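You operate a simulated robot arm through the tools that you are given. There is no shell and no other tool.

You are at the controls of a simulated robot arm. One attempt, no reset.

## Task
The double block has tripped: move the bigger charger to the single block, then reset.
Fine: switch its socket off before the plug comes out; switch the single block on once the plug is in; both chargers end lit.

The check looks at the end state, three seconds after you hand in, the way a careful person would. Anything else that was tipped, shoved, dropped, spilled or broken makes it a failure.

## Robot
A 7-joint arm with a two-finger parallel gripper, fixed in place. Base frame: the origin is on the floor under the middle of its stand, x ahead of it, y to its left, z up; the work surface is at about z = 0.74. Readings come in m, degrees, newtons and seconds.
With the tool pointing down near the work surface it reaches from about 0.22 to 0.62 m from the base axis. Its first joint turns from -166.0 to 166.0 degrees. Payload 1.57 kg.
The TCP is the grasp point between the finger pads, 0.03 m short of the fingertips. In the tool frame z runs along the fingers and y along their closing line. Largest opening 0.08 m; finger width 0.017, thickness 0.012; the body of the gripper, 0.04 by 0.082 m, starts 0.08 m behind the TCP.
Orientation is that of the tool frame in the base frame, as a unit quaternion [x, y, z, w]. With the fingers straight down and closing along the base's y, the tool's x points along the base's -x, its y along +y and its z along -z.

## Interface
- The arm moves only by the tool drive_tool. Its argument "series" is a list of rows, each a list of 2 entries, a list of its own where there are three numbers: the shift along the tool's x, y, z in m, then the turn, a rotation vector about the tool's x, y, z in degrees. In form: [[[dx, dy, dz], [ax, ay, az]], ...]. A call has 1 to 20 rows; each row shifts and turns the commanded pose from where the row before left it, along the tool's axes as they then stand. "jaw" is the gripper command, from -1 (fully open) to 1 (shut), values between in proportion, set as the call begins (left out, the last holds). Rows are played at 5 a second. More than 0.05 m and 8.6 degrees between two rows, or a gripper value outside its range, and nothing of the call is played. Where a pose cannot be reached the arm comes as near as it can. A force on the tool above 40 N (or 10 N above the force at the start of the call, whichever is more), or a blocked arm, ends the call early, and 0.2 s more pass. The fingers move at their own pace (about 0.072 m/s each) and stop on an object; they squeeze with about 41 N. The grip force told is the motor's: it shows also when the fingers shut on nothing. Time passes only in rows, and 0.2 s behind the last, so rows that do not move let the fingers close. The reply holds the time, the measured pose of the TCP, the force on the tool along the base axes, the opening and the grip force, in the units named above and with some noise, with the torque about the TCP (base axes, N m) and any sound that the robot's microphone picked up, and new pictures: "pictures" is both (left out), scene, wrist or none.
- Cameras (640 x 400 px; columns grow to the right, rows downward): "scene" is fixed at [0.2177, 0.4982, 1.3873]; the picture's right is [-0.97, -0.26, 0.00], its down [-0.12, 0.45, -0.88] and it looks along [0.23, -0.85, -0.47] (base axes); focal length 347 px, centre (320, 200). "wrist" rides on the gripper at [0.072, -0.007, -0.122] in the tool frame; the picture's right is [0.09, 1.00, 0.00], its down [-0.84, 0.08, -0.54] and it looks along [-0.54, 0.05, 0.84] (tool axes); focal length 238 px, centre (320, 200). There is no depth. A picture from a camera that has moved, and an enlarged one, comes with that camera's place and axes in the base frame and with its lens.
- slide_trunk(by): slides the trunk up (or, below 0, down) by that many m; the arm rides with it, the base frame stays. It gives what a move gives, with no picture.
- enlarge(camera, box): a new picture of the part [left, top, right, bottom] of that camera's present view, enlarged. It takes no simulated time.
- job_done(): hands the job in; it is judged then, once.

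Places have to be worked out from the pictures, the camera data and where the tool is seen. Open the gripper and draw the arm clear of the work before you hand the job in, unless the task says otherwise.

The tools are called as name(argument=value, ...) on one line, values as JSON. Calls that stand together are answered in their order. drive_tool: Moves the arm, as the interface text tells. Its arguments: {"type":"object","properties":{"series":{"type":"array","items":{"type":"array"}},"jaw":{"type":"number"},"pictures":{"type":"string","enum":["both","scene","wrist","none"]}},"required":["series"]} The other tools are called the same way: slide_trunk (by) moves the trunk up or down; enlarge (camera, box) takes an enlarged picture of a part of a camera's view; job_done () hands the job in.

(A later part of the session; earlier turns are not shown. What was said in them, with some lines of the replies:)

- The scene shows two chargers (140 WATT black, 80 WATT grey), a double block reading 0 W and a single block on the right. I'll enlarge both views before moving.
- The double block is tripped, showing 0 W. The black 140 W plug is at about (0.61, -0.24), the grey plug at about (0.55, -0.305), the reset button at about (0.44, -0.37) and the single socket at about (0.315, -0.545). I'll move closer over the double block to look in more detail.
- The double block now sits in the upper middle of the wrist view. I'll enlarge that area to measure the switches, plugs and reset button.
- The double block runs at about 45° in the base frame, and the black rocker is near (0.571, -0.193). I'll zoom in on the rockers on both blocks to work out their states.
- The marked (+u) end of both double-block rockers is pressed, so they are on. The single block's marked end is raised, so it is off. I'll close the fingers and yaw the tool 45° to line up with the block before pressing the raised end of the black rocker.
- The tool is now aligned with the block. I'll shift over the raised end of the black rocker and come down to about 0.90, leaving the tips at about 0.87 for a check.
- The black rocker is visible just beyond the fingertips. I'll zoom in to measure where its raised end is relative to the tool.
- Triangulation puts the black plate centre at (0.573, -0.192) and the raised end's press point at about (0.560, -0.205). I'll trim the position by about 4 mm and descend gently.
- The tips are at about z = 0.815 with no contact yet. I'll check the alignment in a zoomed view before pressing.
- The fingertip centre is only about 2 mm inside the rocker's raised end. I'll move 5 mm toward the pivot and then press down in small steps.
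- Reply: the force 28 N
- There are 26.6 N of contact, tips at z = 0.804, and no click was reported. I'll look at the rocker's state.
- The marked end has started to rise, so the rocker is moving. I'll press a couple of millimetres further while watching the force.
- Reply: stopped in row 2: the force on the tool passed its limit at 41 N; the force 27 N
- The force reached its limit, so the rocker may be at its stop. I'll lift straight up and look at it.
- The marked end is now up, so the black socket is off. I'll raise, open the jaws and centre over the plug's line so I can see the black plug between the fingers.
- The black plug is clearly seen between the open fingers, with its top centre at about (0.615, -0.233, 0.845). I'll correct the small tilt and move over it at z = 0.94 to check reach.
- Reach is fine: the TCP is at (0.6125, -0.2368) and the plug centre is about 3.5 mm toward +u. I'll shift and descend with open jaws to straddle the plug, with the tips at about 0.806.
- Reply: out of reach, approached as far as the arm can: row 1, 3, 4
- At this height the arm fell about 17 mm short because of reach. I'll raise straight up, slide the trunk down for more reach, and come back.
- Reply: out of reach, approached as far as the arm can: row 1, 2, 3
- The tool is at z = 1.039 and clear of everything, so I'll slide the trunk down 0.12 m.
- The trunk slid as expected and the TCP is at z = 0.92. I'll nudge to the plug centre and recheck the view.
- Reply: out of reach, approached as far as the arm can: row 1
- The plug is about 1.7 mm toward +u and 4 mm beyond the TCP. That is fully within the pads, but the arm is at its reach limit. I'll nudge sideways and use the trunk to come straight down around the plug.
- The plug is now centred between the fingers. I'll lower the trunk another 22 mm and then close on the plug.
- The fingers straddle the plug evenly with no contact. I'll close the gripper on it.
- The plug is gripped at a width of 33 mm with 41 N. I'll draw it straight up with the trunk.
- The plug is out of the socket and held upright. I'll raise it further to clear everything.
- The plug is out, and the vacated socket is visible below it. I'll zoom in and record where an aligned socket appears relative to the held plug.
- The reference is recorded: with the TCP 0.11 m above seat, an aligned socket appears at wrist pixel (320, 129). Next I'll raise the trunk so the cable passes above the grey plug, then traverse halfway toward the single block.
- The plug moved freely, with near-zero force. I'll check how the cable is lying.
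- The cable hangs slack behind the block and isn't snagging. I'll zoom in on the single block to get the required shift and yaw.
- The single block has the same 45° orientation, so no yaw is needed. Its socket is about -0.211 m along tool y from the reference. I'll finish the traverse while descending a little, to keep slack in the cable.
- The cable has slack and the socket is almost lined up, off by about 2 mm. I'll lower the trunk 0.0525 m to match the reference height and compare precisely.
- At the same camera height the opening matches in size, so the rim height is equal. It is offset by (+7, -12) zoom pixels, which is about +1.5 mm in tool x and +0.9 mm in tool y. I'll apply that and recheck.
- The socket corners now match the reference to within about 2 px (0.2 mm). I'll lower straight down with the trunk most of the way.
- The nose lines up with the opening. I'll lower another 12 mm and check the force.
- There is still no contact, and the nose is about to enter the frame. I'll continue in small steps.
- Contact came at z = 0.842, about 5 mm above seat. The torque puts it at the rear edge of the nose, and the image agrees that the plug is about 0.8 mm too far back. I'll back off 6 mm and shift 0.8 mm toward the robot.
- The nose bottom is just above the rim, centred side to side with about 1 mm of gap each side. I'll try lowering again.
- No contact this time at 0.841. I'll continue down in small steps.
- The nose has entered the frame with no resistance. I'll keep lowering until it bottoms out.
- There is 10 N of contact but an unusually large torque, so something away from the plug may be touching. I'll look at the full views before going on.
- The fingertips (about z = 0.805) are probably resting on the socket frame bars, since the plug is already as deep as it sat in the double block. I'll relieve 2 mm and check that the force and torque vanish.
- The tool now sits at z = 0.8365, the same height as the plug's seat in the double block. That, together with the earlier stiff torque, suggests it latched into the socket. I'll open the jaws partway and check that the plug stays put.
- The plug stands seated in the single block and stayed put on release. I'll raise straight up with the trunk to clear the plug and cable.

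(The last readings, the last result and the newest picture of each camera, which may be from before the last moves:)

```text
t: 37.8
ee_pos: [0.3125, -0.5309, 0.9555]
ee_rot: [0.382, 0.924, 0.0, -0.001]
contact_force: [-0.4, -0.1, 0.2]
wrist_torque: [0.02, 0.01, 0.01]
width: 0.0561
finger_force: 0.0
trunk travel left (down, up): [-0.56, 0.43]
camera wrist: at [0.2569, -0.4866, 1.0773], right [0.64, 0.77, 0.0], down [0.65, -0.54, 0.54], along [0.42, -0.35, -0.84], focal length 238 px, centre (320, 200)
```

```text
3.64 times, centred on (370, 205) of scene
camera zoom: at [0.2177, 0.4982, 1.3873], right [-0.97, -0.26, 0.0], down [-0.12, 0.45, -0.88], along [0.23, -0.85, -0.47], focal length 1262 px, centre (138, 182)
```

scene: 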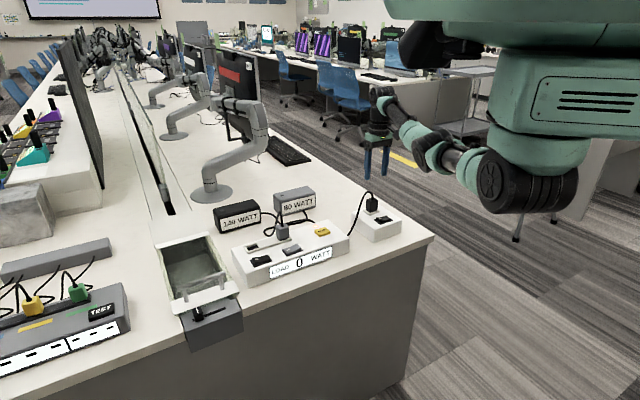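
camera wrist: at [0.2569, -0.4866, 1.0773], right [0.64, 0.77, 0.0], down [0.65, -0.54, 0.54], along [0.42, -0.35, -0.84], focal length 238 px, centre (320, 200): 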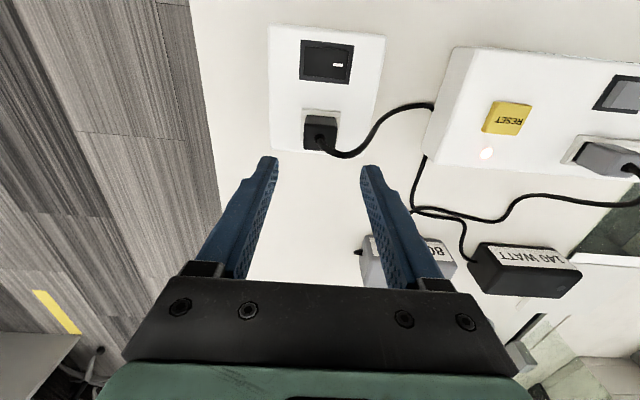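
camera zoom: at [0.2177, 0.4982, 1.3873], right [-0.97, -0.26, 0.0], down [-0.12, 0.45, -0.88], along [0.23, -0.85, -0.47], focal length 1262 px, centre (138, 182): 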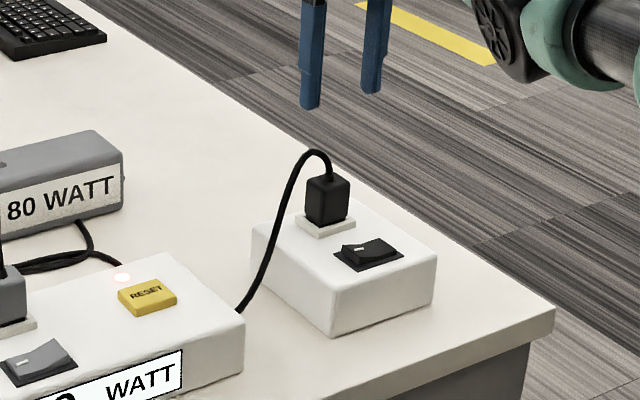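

The plug stayed in the single block. I'll zoom in closely to confirm it is fully seated and to locate the single switch.

enlarge(camera="scene", box=[360, 185, 420, 230])

enlarge(camera="wrist", box=[280, 30, 380, 105])

```text
8.89 times, centred on (390, 208) of scene
camera zoom: at [0.2177, 0.4982, 1.3873], right [-0.97, -0.26, 0.0], down [-0.12, 0.45, -0.88], along [0.23, -0.85, -0.47], focal length 3085 px, centre (-302, 133)
```

zoom: 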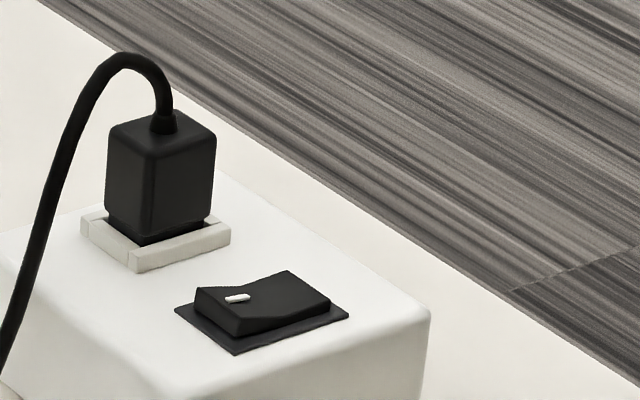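

```text
5.33 times, centred on (330, 68) of wrist
camera zoom: at [0.2569, -0.4866, 1.0773], right [0.64, 0.77, 0.0], down [0.65, -0.54, 0.54], along [0.42, -0.35, -0.84], focal length 1271 px, centre (267, 907)
```

zoom: 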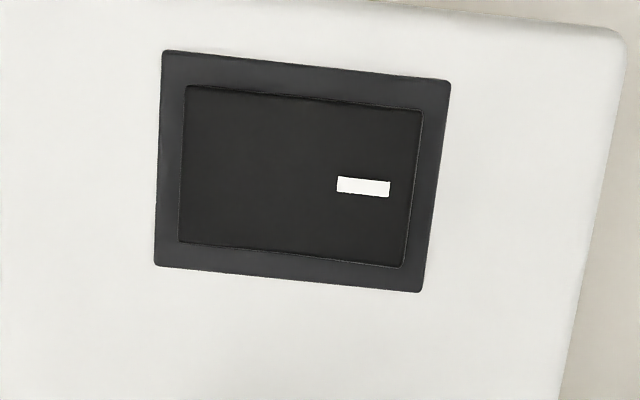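

The plug is seated upright like it was in the double block. The single switch plate centre is at tool offset (+0.0577, +0.0004), so I'll close the fingers, move over the raised marked end (+u side) and descend to tips at about 0.815.

drive_tool(series=[[[0.029, 0.0085, 0], [0, 0, 0]], [[0.0287, 0.0085, 0], [0, 0, 0]], [[0, 0, 0.03], [0, 0, 0]], [[0, 0, 0.03], [0, 0, 0]], [[0, 0, 0.03], [0, 0, 0]], [[0, 0, 0.018], [0, 0, 0]], [[0, 0, 0], [0, 0, 0]]], jaw=1)

enlarge(camera="wrist", box=[250, 110, 390, 200])

enlarge(camera="scene", box=[350, 180, 430, 240])

```text
t: 39.4
ee_pos: [0.282, -0.478, 0.8452]
ee_rot: [0.382, 0.924, -0.001, 0.0]
contact_force: [-0.1, 0.1, 1.2]
wrist_torque: [-0.02, 0.01, 0.01]
width: 0.0
finger_force: 21.7
trunk travel left (down, up): [-0.56, 0.43]
camera wrist: at [0.2277, -0.433, 0.967], right [0.64, 0.77, 0.0], down [0.65, -0.54, 0.54], along [0.42, -0.35, -0.84], focal length 238 px, centre (320, 200)
```

scene: 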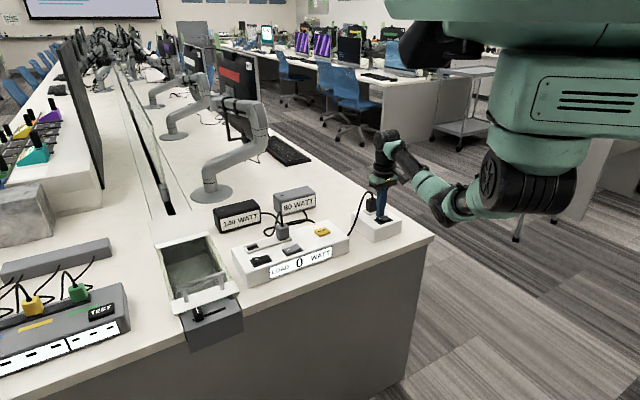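
wrist: 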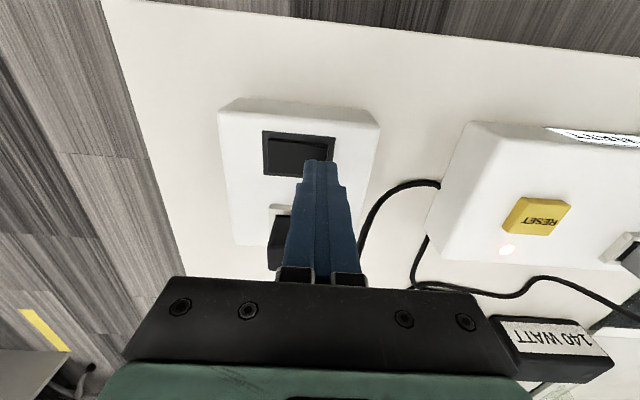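

```text
4.44 times, centred on (320, 155) of wrist
camera zoom: at [0.2277, -0.433, 0.967], right [0.64, 0.77, 0.0], down [0.65, -0.54, 0.54], along [0.42, -0.35, -0.84], focal length 1059 px, centre (320, 400)
```

zoom: 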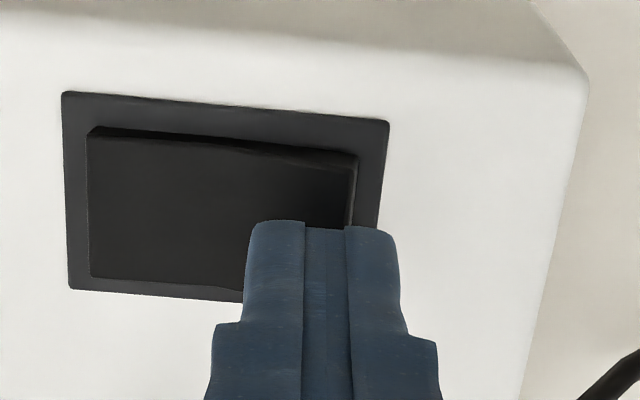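

```text
6.67 times, centred on (390, 210) of scene
camera zoom: at [0.2177, 0.4982, 1.3873], right [-0.97, -0.26, 0.0], down [-0.12, 0.45, -0.88], along [0.23, -0.85, -0.47], focal length 2314 px, centre (-147, 133)
```

zoom: 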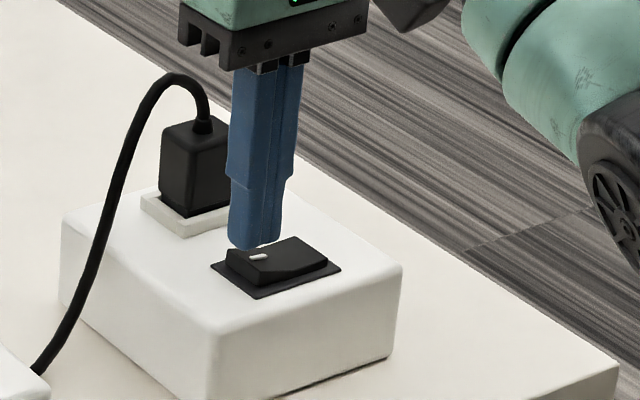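

The fingertips are over the raised marked end. I'll shift 2 mm toward the pivot and press down in small steps as before.

drive_tool(series=[[[0, -0.002, 0.0], [0, 0, 0]], [[0, 0, 0.004], [0, 0, 0]], [[0, 0, 0.003], [0, 0, 0]], [[0, 0, 0.003], [0, 0, 0]], [[0, 0, 0.002], [0, 0, 0]], [[0, 0, 0.002], [0, 0, 0]], [[0, 0, 0.001], [0, 0, 0]], [[0, 0, 0.0], [0, 0, 0]]], pictures="wrist")

enlarge(camera="scene", box=[350, 180, 430, 240])

enlarge(camera="scene", box=[200, 180, 340, 270])

```text
t: 41.2
ee_pos: [0.2812, -0.4798, 0.8339]
ee_rot: [0.383, 0.924, -0.002, 0.0]
contact_force: [-0.5, 3.2, 8.2]
wrist_torque: [0.04, 0.09, 0.0]
width: 0.0
finger_force: 21.5
trunk travel left (down, up): [-0.56, 0.43]
camera wrist: at [0.2261, -0.4347, 0.9554], right [0.64, 0.77, 0.0], down [0.65, -0.53, 0.54], along [0.42, -0.35, -0.84], focal length 238 px, centre (320, 200)
```

wrist: 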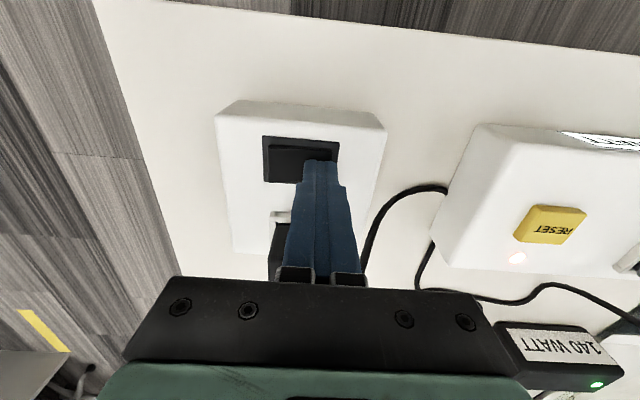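

```text
6.67 times, centred on (390, 210) of scene
camera zoom: at [0.2177, 0.4982, 1.3873], right [-0.97, -0.26, 0.0], down [-0.12, 0.45, -0.88], along [0.23, -0.85, -0.47], focal length 2314 px, centre (-147, 133)
```

zoom: 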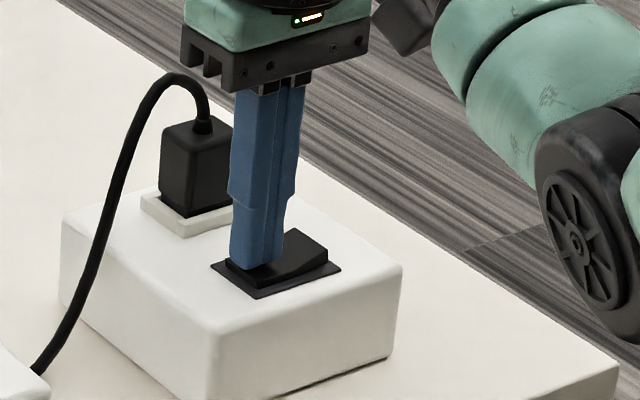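

```text
4.44 times, centred on (270, 225) of scene
camera zoom: at [0.2177, 0.4982, 1.3873], right [-0.97, -0.26, 0.0], down [-0.12, 0.45, -0.88], along [0.23, -0.85, -0.47], focal length 1542 px, centre (542, 89)
```

zoom: 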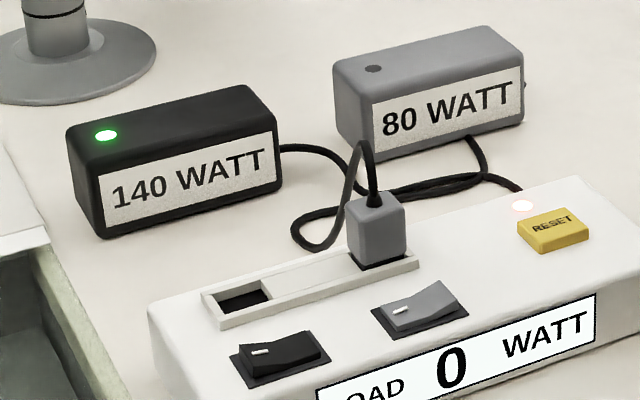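

The 140 WATT charger's LED is now green. I'll lift off and shift toward the reset button at safe height, staying above the cable.

drive_tool(series=[[[0, 0, -0.03], [0, 0, 0]], [[0, 0, -0.04], [0, 0, 0]], [[0, 0, -0.04], [0, 0, 0]], [[0, 0, -0.02], [0, 0, 0]], [[-0.007, 0.038, 0], [0, 0, 0]], [[-0.007, 0.038, 0], [0, 0, 0]], [[-0.007, 0.038, 0], [0, 0, 0]], [[-0.007, 0.038, 0], [0, 0, 0]], [[0, 0.038, 0], [0, 0, 0]], [[0, 0, 0], [0, 0, 0]]])

enlarge(camera="wrist", box=[250, 60, 390, 200])

enlarge(camera="scene", box=[350, 180, 430, 240])

```text
t: 43.4
ee_pos: [0.4342, -0.3667, 0.9644]
ee_rot: [0.383, 0.924, -0.001, 0.0]
contact_force: [-0.5, -0.6, -0.9]
wrist_torque: [0.0, -0.02, -0.01]
width: 0.0
finger_force: 21.0
trunk travel left (down, up): [-0.56, 0.43]
camera wrist: at [0.3787, -0.3203, 1.0862], right [0.64, 0.77, 0.0], down [0.65, -0.54, 0.54], along [0.42, -0.35, -0.84], focal length 238 px, centre (320, 200)
```

scene: 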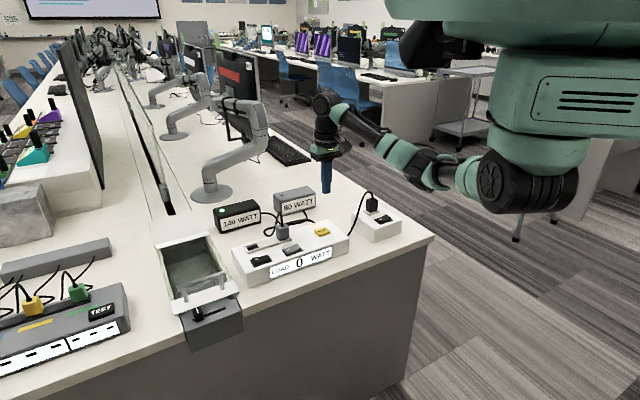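
wrist: 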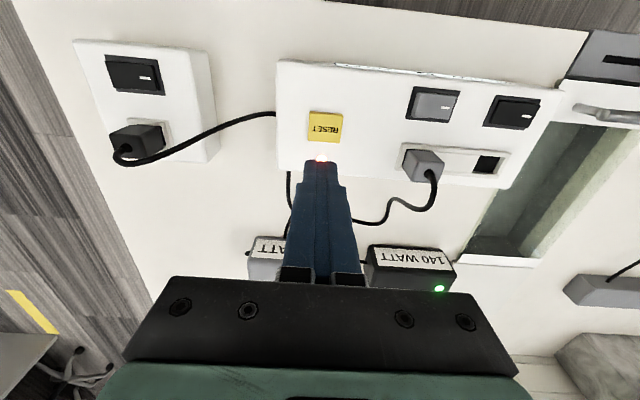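

```text
2.86 times, centred on (320, 130) of wrist
camera zoom: at [0.3787, -0.3203, 1.0862], right [0.64, 0.77, 0.0], down [0.65, -0.54, 0.54], along [0.42, -0.35, -0.84], focal length 681 px, centre (320, 400)
```

zoom: 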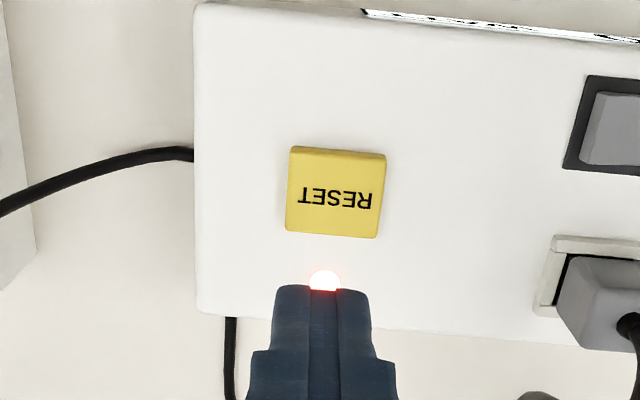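

```text
6.67 times, centred on (390, 210) of scene
camera zoom: at [0.2177, 0.4982, 1.3873], right [-0.97, -0.26, 0.0], down [-0.12, 0.45, -0.88], along [0.23, -0.85, -0.47], focal length 2314 px, centre (-147, 133)
```

zoom: 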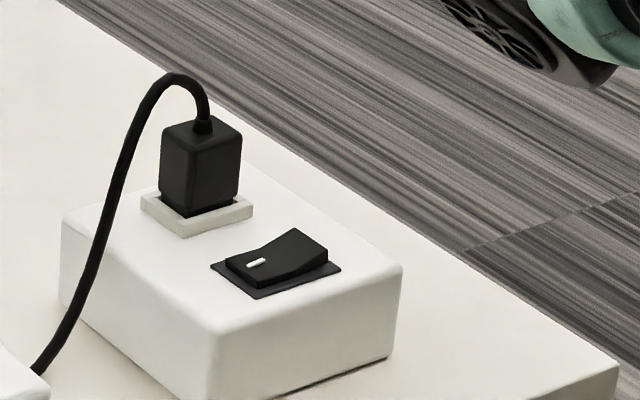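

The single rocker is now on. The reset button's centre is at tool offset (-0.0108, +0.007), so I'll align and descend to just above it.

drive_tool(series=[[[-0.0108, 0.007, 0], [0, 0, 0]], [[0, 0, 0.04], [0, 0, 0]], [[0, 0, 0.04], [0, 0, 0]], [[0, 0, 0.03], [0, 0, 0]], [[0, 0, 0.008], [0, 0, 0]], [[0, 0, 0], [0, 0, 0]]])

enlarge(camera="wrist", box=[250, 110, 390, 200])

enlarge(camera="scene", box=[280, 190, 370, 260])

```text
t: 44.8
ee_pos: [0.4466, -0.3671, 0.8439]
ee_rot: [0.382, 0.924, 0.0, -0.001]
contact_force: [0.2, 0.3, 0.6]
wrist_torque: [0.0, -0.01, 0.01]
width: 0.0
finger_force: 20.8
trunk travel left (down, up): [-0.56, 0.43]
camera wrist: at [0.3916, -0.3218, 0.9656], right [0.64, 0.77, 0.0], down [0.65, -0.54, 0.54], along [0.42, -0.35, -0.84], focal length 238 px, centre (320, 200)
```

scene: 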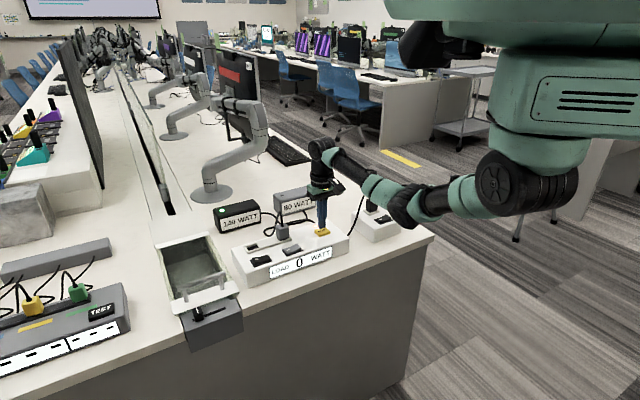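
wrist: 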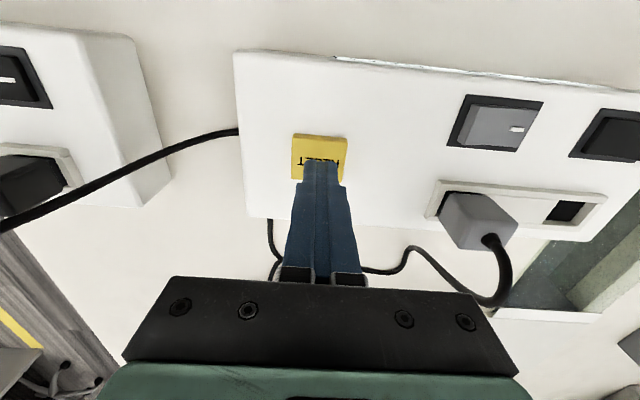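

```text
4.44 times, centred on (320, 155) of wrist
camera zoom: at [0.3916, -0.3218, 0.9656], right [0.64, 0.77, 0.0], down [0.65, -0.54, 0.54], along [0.42, -0.35, -0.84], focal length 1059 px, centre (320, 400)
```

zoom: 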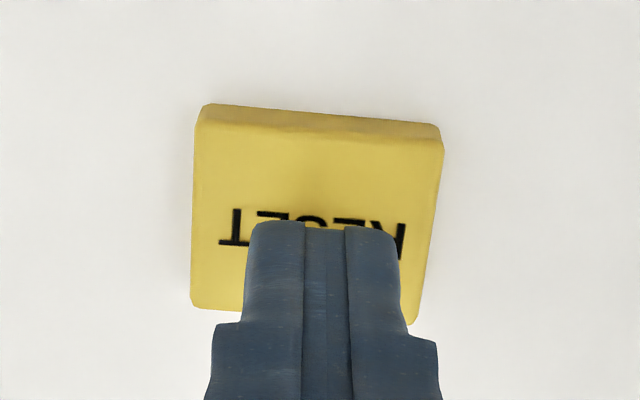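

```text
5.71 times, centred on (325, 225) of scene
camera zoom: at [0.2177, 0.4982, 1.3873], right [-0.97, -0.26, 0.0], down [-0.12, 0.45, -0.88], along [0.23, -0.85, -0.47], focal length 1983 px, centre (291, 57)
```

zoom: 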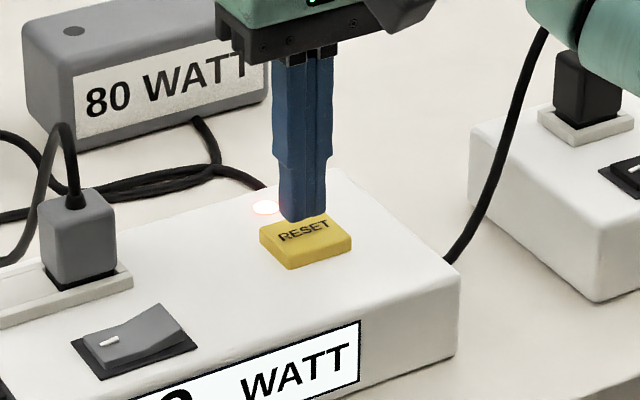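

The fingertips are centred over RESET. I'll press down in small steps.

drive_tool(series=[[[0, 0, 0.006], [0, 0, 0]], [[0, 0, 0.003], [0, 0, 0]], [[0, 0, 0.002], [0, 0, 0]], [[0, 0, 0.002], [0, 0, 0]], [[0, 0, 0.002], [0, 0, 0]], [[0, 0, 0.002], [0, 0, 0]], [[0, 0, 0.0], [0, 0, 0]]], pictures="scene")

enlarge(camera="scene", box=[200, 180, 360, 280])

```text
t: 46.4
ee_pos: [0.4484, -0.3672, 0.8297]
ee_rot: [0.383, 0.924, -0.001, 0.001]
contact_force: [-0.6, 0.8, 7.0]
wrist_torque: [0.01, -0.02, 0.02]
width: 0.0
finger_force: 20.9
trunk travel left (down, up): [-0.56, 0.43]
heard: click
```

scene: 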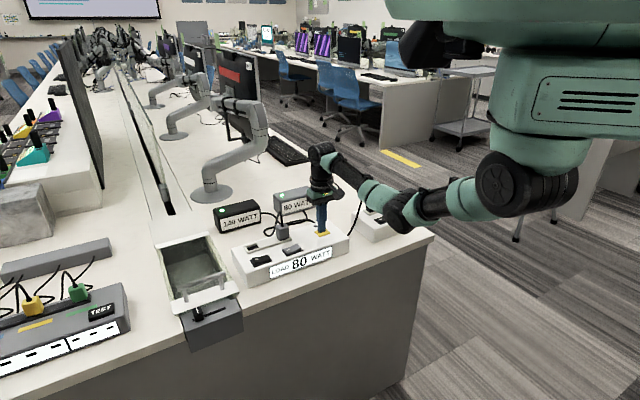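

```text
4.00 times, centred on (280, 230) of scene
camera zoom: at [0.2177, 0.4982, 1.3873], right [-0.97, -0.26, 0.0], down [-0.12, 0.45, -0.88], along [0.23, -0.85, -0.47], focal length 1388 px, centre (480, 80)
```

zoom: 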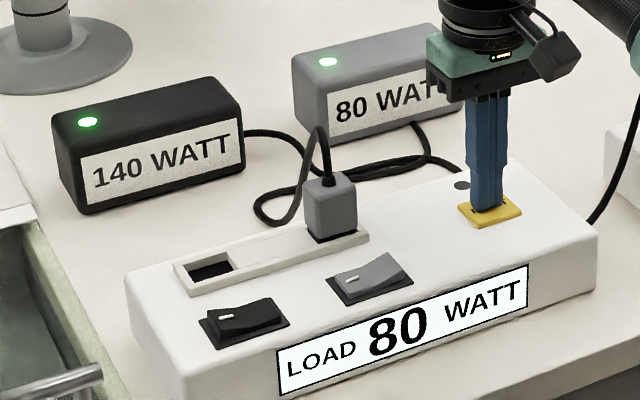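

The click was heard, the load reads 80 W, and both charger LEDs are green. I'll lift straight up, draw the arm back and open the gripper.

drive_tool(series=[[[0, 0, -0.02], [0, 0, 0]], [[0, 0, -0.04], [0, 0, 0]], [[0, 0, -0.04], [0, 0, 0]], [[0, 0, -0.04], [0, 0, 0]], [[0, 0, -0.04], [0, 0, 0]], [[0, 0, -0.04], [0, 0, 0]], [[0.03, 0, -0.03], [0, 0, 0]], [[0.04, 0, -0.02], [0, 0, 0]], [[0.04, 0, 0], [0, 0, 0]], [[0.04, 0, 0], [0, 0, 0]], [[0, 0, 0], [0, 0, 0]]])

drive_tool(series=[[[0, 0, 0], [0, 0, 0]], [[0, 0, 0], [0, 0, 0]], [[0, 0, 0], [0, 0, 0]]], jaw=-1)

enlarge(camera="scene", box=[200, 170, 440, 300])

```text
t: 48.8
ee_pos: [0.3432, -0.2611, 1.0997]
ee_rot: [0.383, 0.924, -0.001, -0.001]
contact_force: [-0.4, -0.3, -0.3]
wrist_torque: [0.02, 0.0, -0.01]
width: 0.0001
finger_force: 21.2
trunk travel left (down, up): [-0.56, 0.43]
camera wrist: at [0.2881, -0.2152, 1.2215], right [0.64, 0.77, 0.0], down [0.65, -0.54, 0.54], along [0.41, -0.35, -0.84], focal length 238 px, centre (320, 200)
```

scene: 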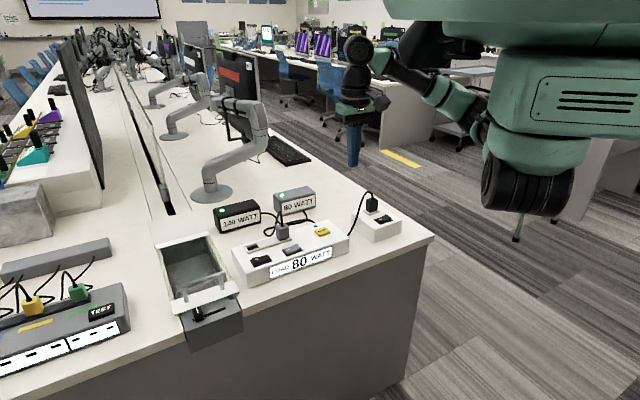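
wrist: 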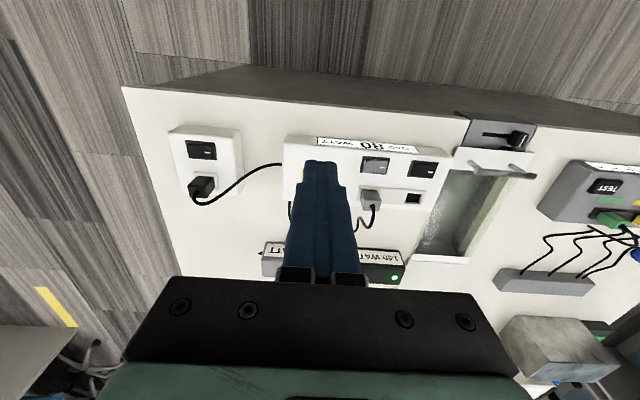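

```text
t: 49.6
ee_pos: [0.3432, -0.26, 1.0986]
ee_rot: [0.382, 0.924, -0.001, -0.001]
contact_force: [-0.5, -0.3, -0.3]
wrist_torque: [0.0, -0.03, -0.03]
width: 0.0802
finger_force: 0.2
trunk travel left (down, up): [-0.56, 0.43]
camera wrist: at [0.2883, -0.2154, 1.2216], right [0.64, 0.77, 0.0], down [0.65, -0.54, 0.54], along [0.42, -0.35, -0.84], focal length 238 px, centre (320, 200)
```

scene: 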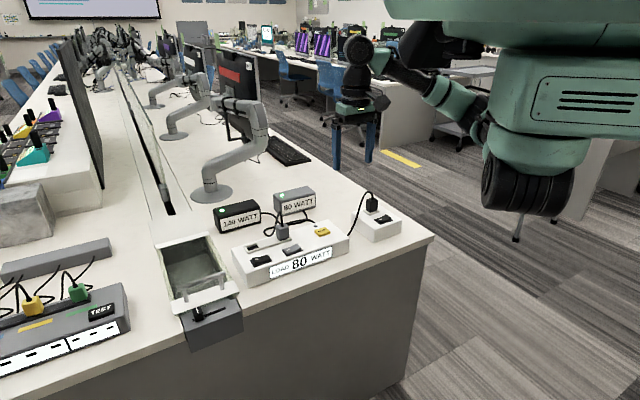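
wrist: 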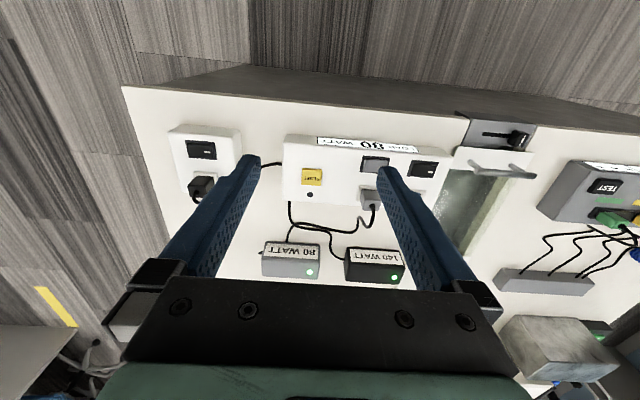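

```text
2.67 times, centred on (320, 235) of scene
camera zoom: at [0.2177, 0.4982, 1.3873], right [-0.97, -0.26, 0.0], down [-0.12, 0.45, -0.88], along [0.23, -0.85, -0.47], focal length 925 px, centre (320, 107)
```

zoom: 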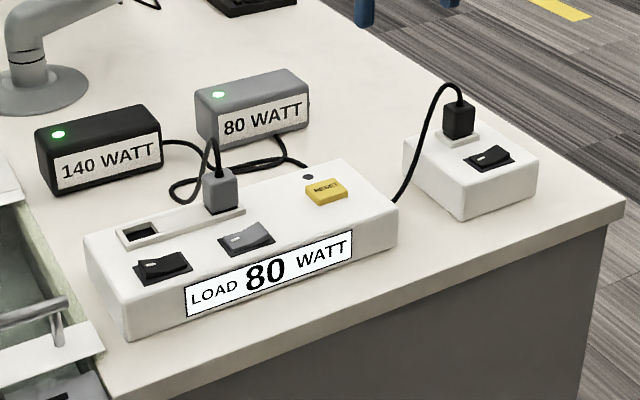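

Both chargers are lit, the double block reads 80 W with its trip lamp off, and the 140 W plug is seated in the switched-on single block. Nothing else has moved, the gripper is open and the arm is clear, so I'm handing the job in.

job_done()

```text
The job is handed in.
```

The 140 W charger is now plugged into the single block, the double block is reset, and both chargers are lit. I've handed the job in, but no result has come back yet.

- **Order of steps:** I switched the 140 W charger's socket off before pulling the plug. I switched the single block on once the plug was seated, and reset the double block last.
- **End state:** The double block reads 80 W and its red trip lamp is off. The last pictures show nothing else moved or tipped.
- **Seating the plug:** The first try caught the rim of the socket lightly, at about 12 N. I backed off, shifted just under 1 mm, and the plug went in freely.
- **Arm:** It is drawn back clear of the work with the gripper open.
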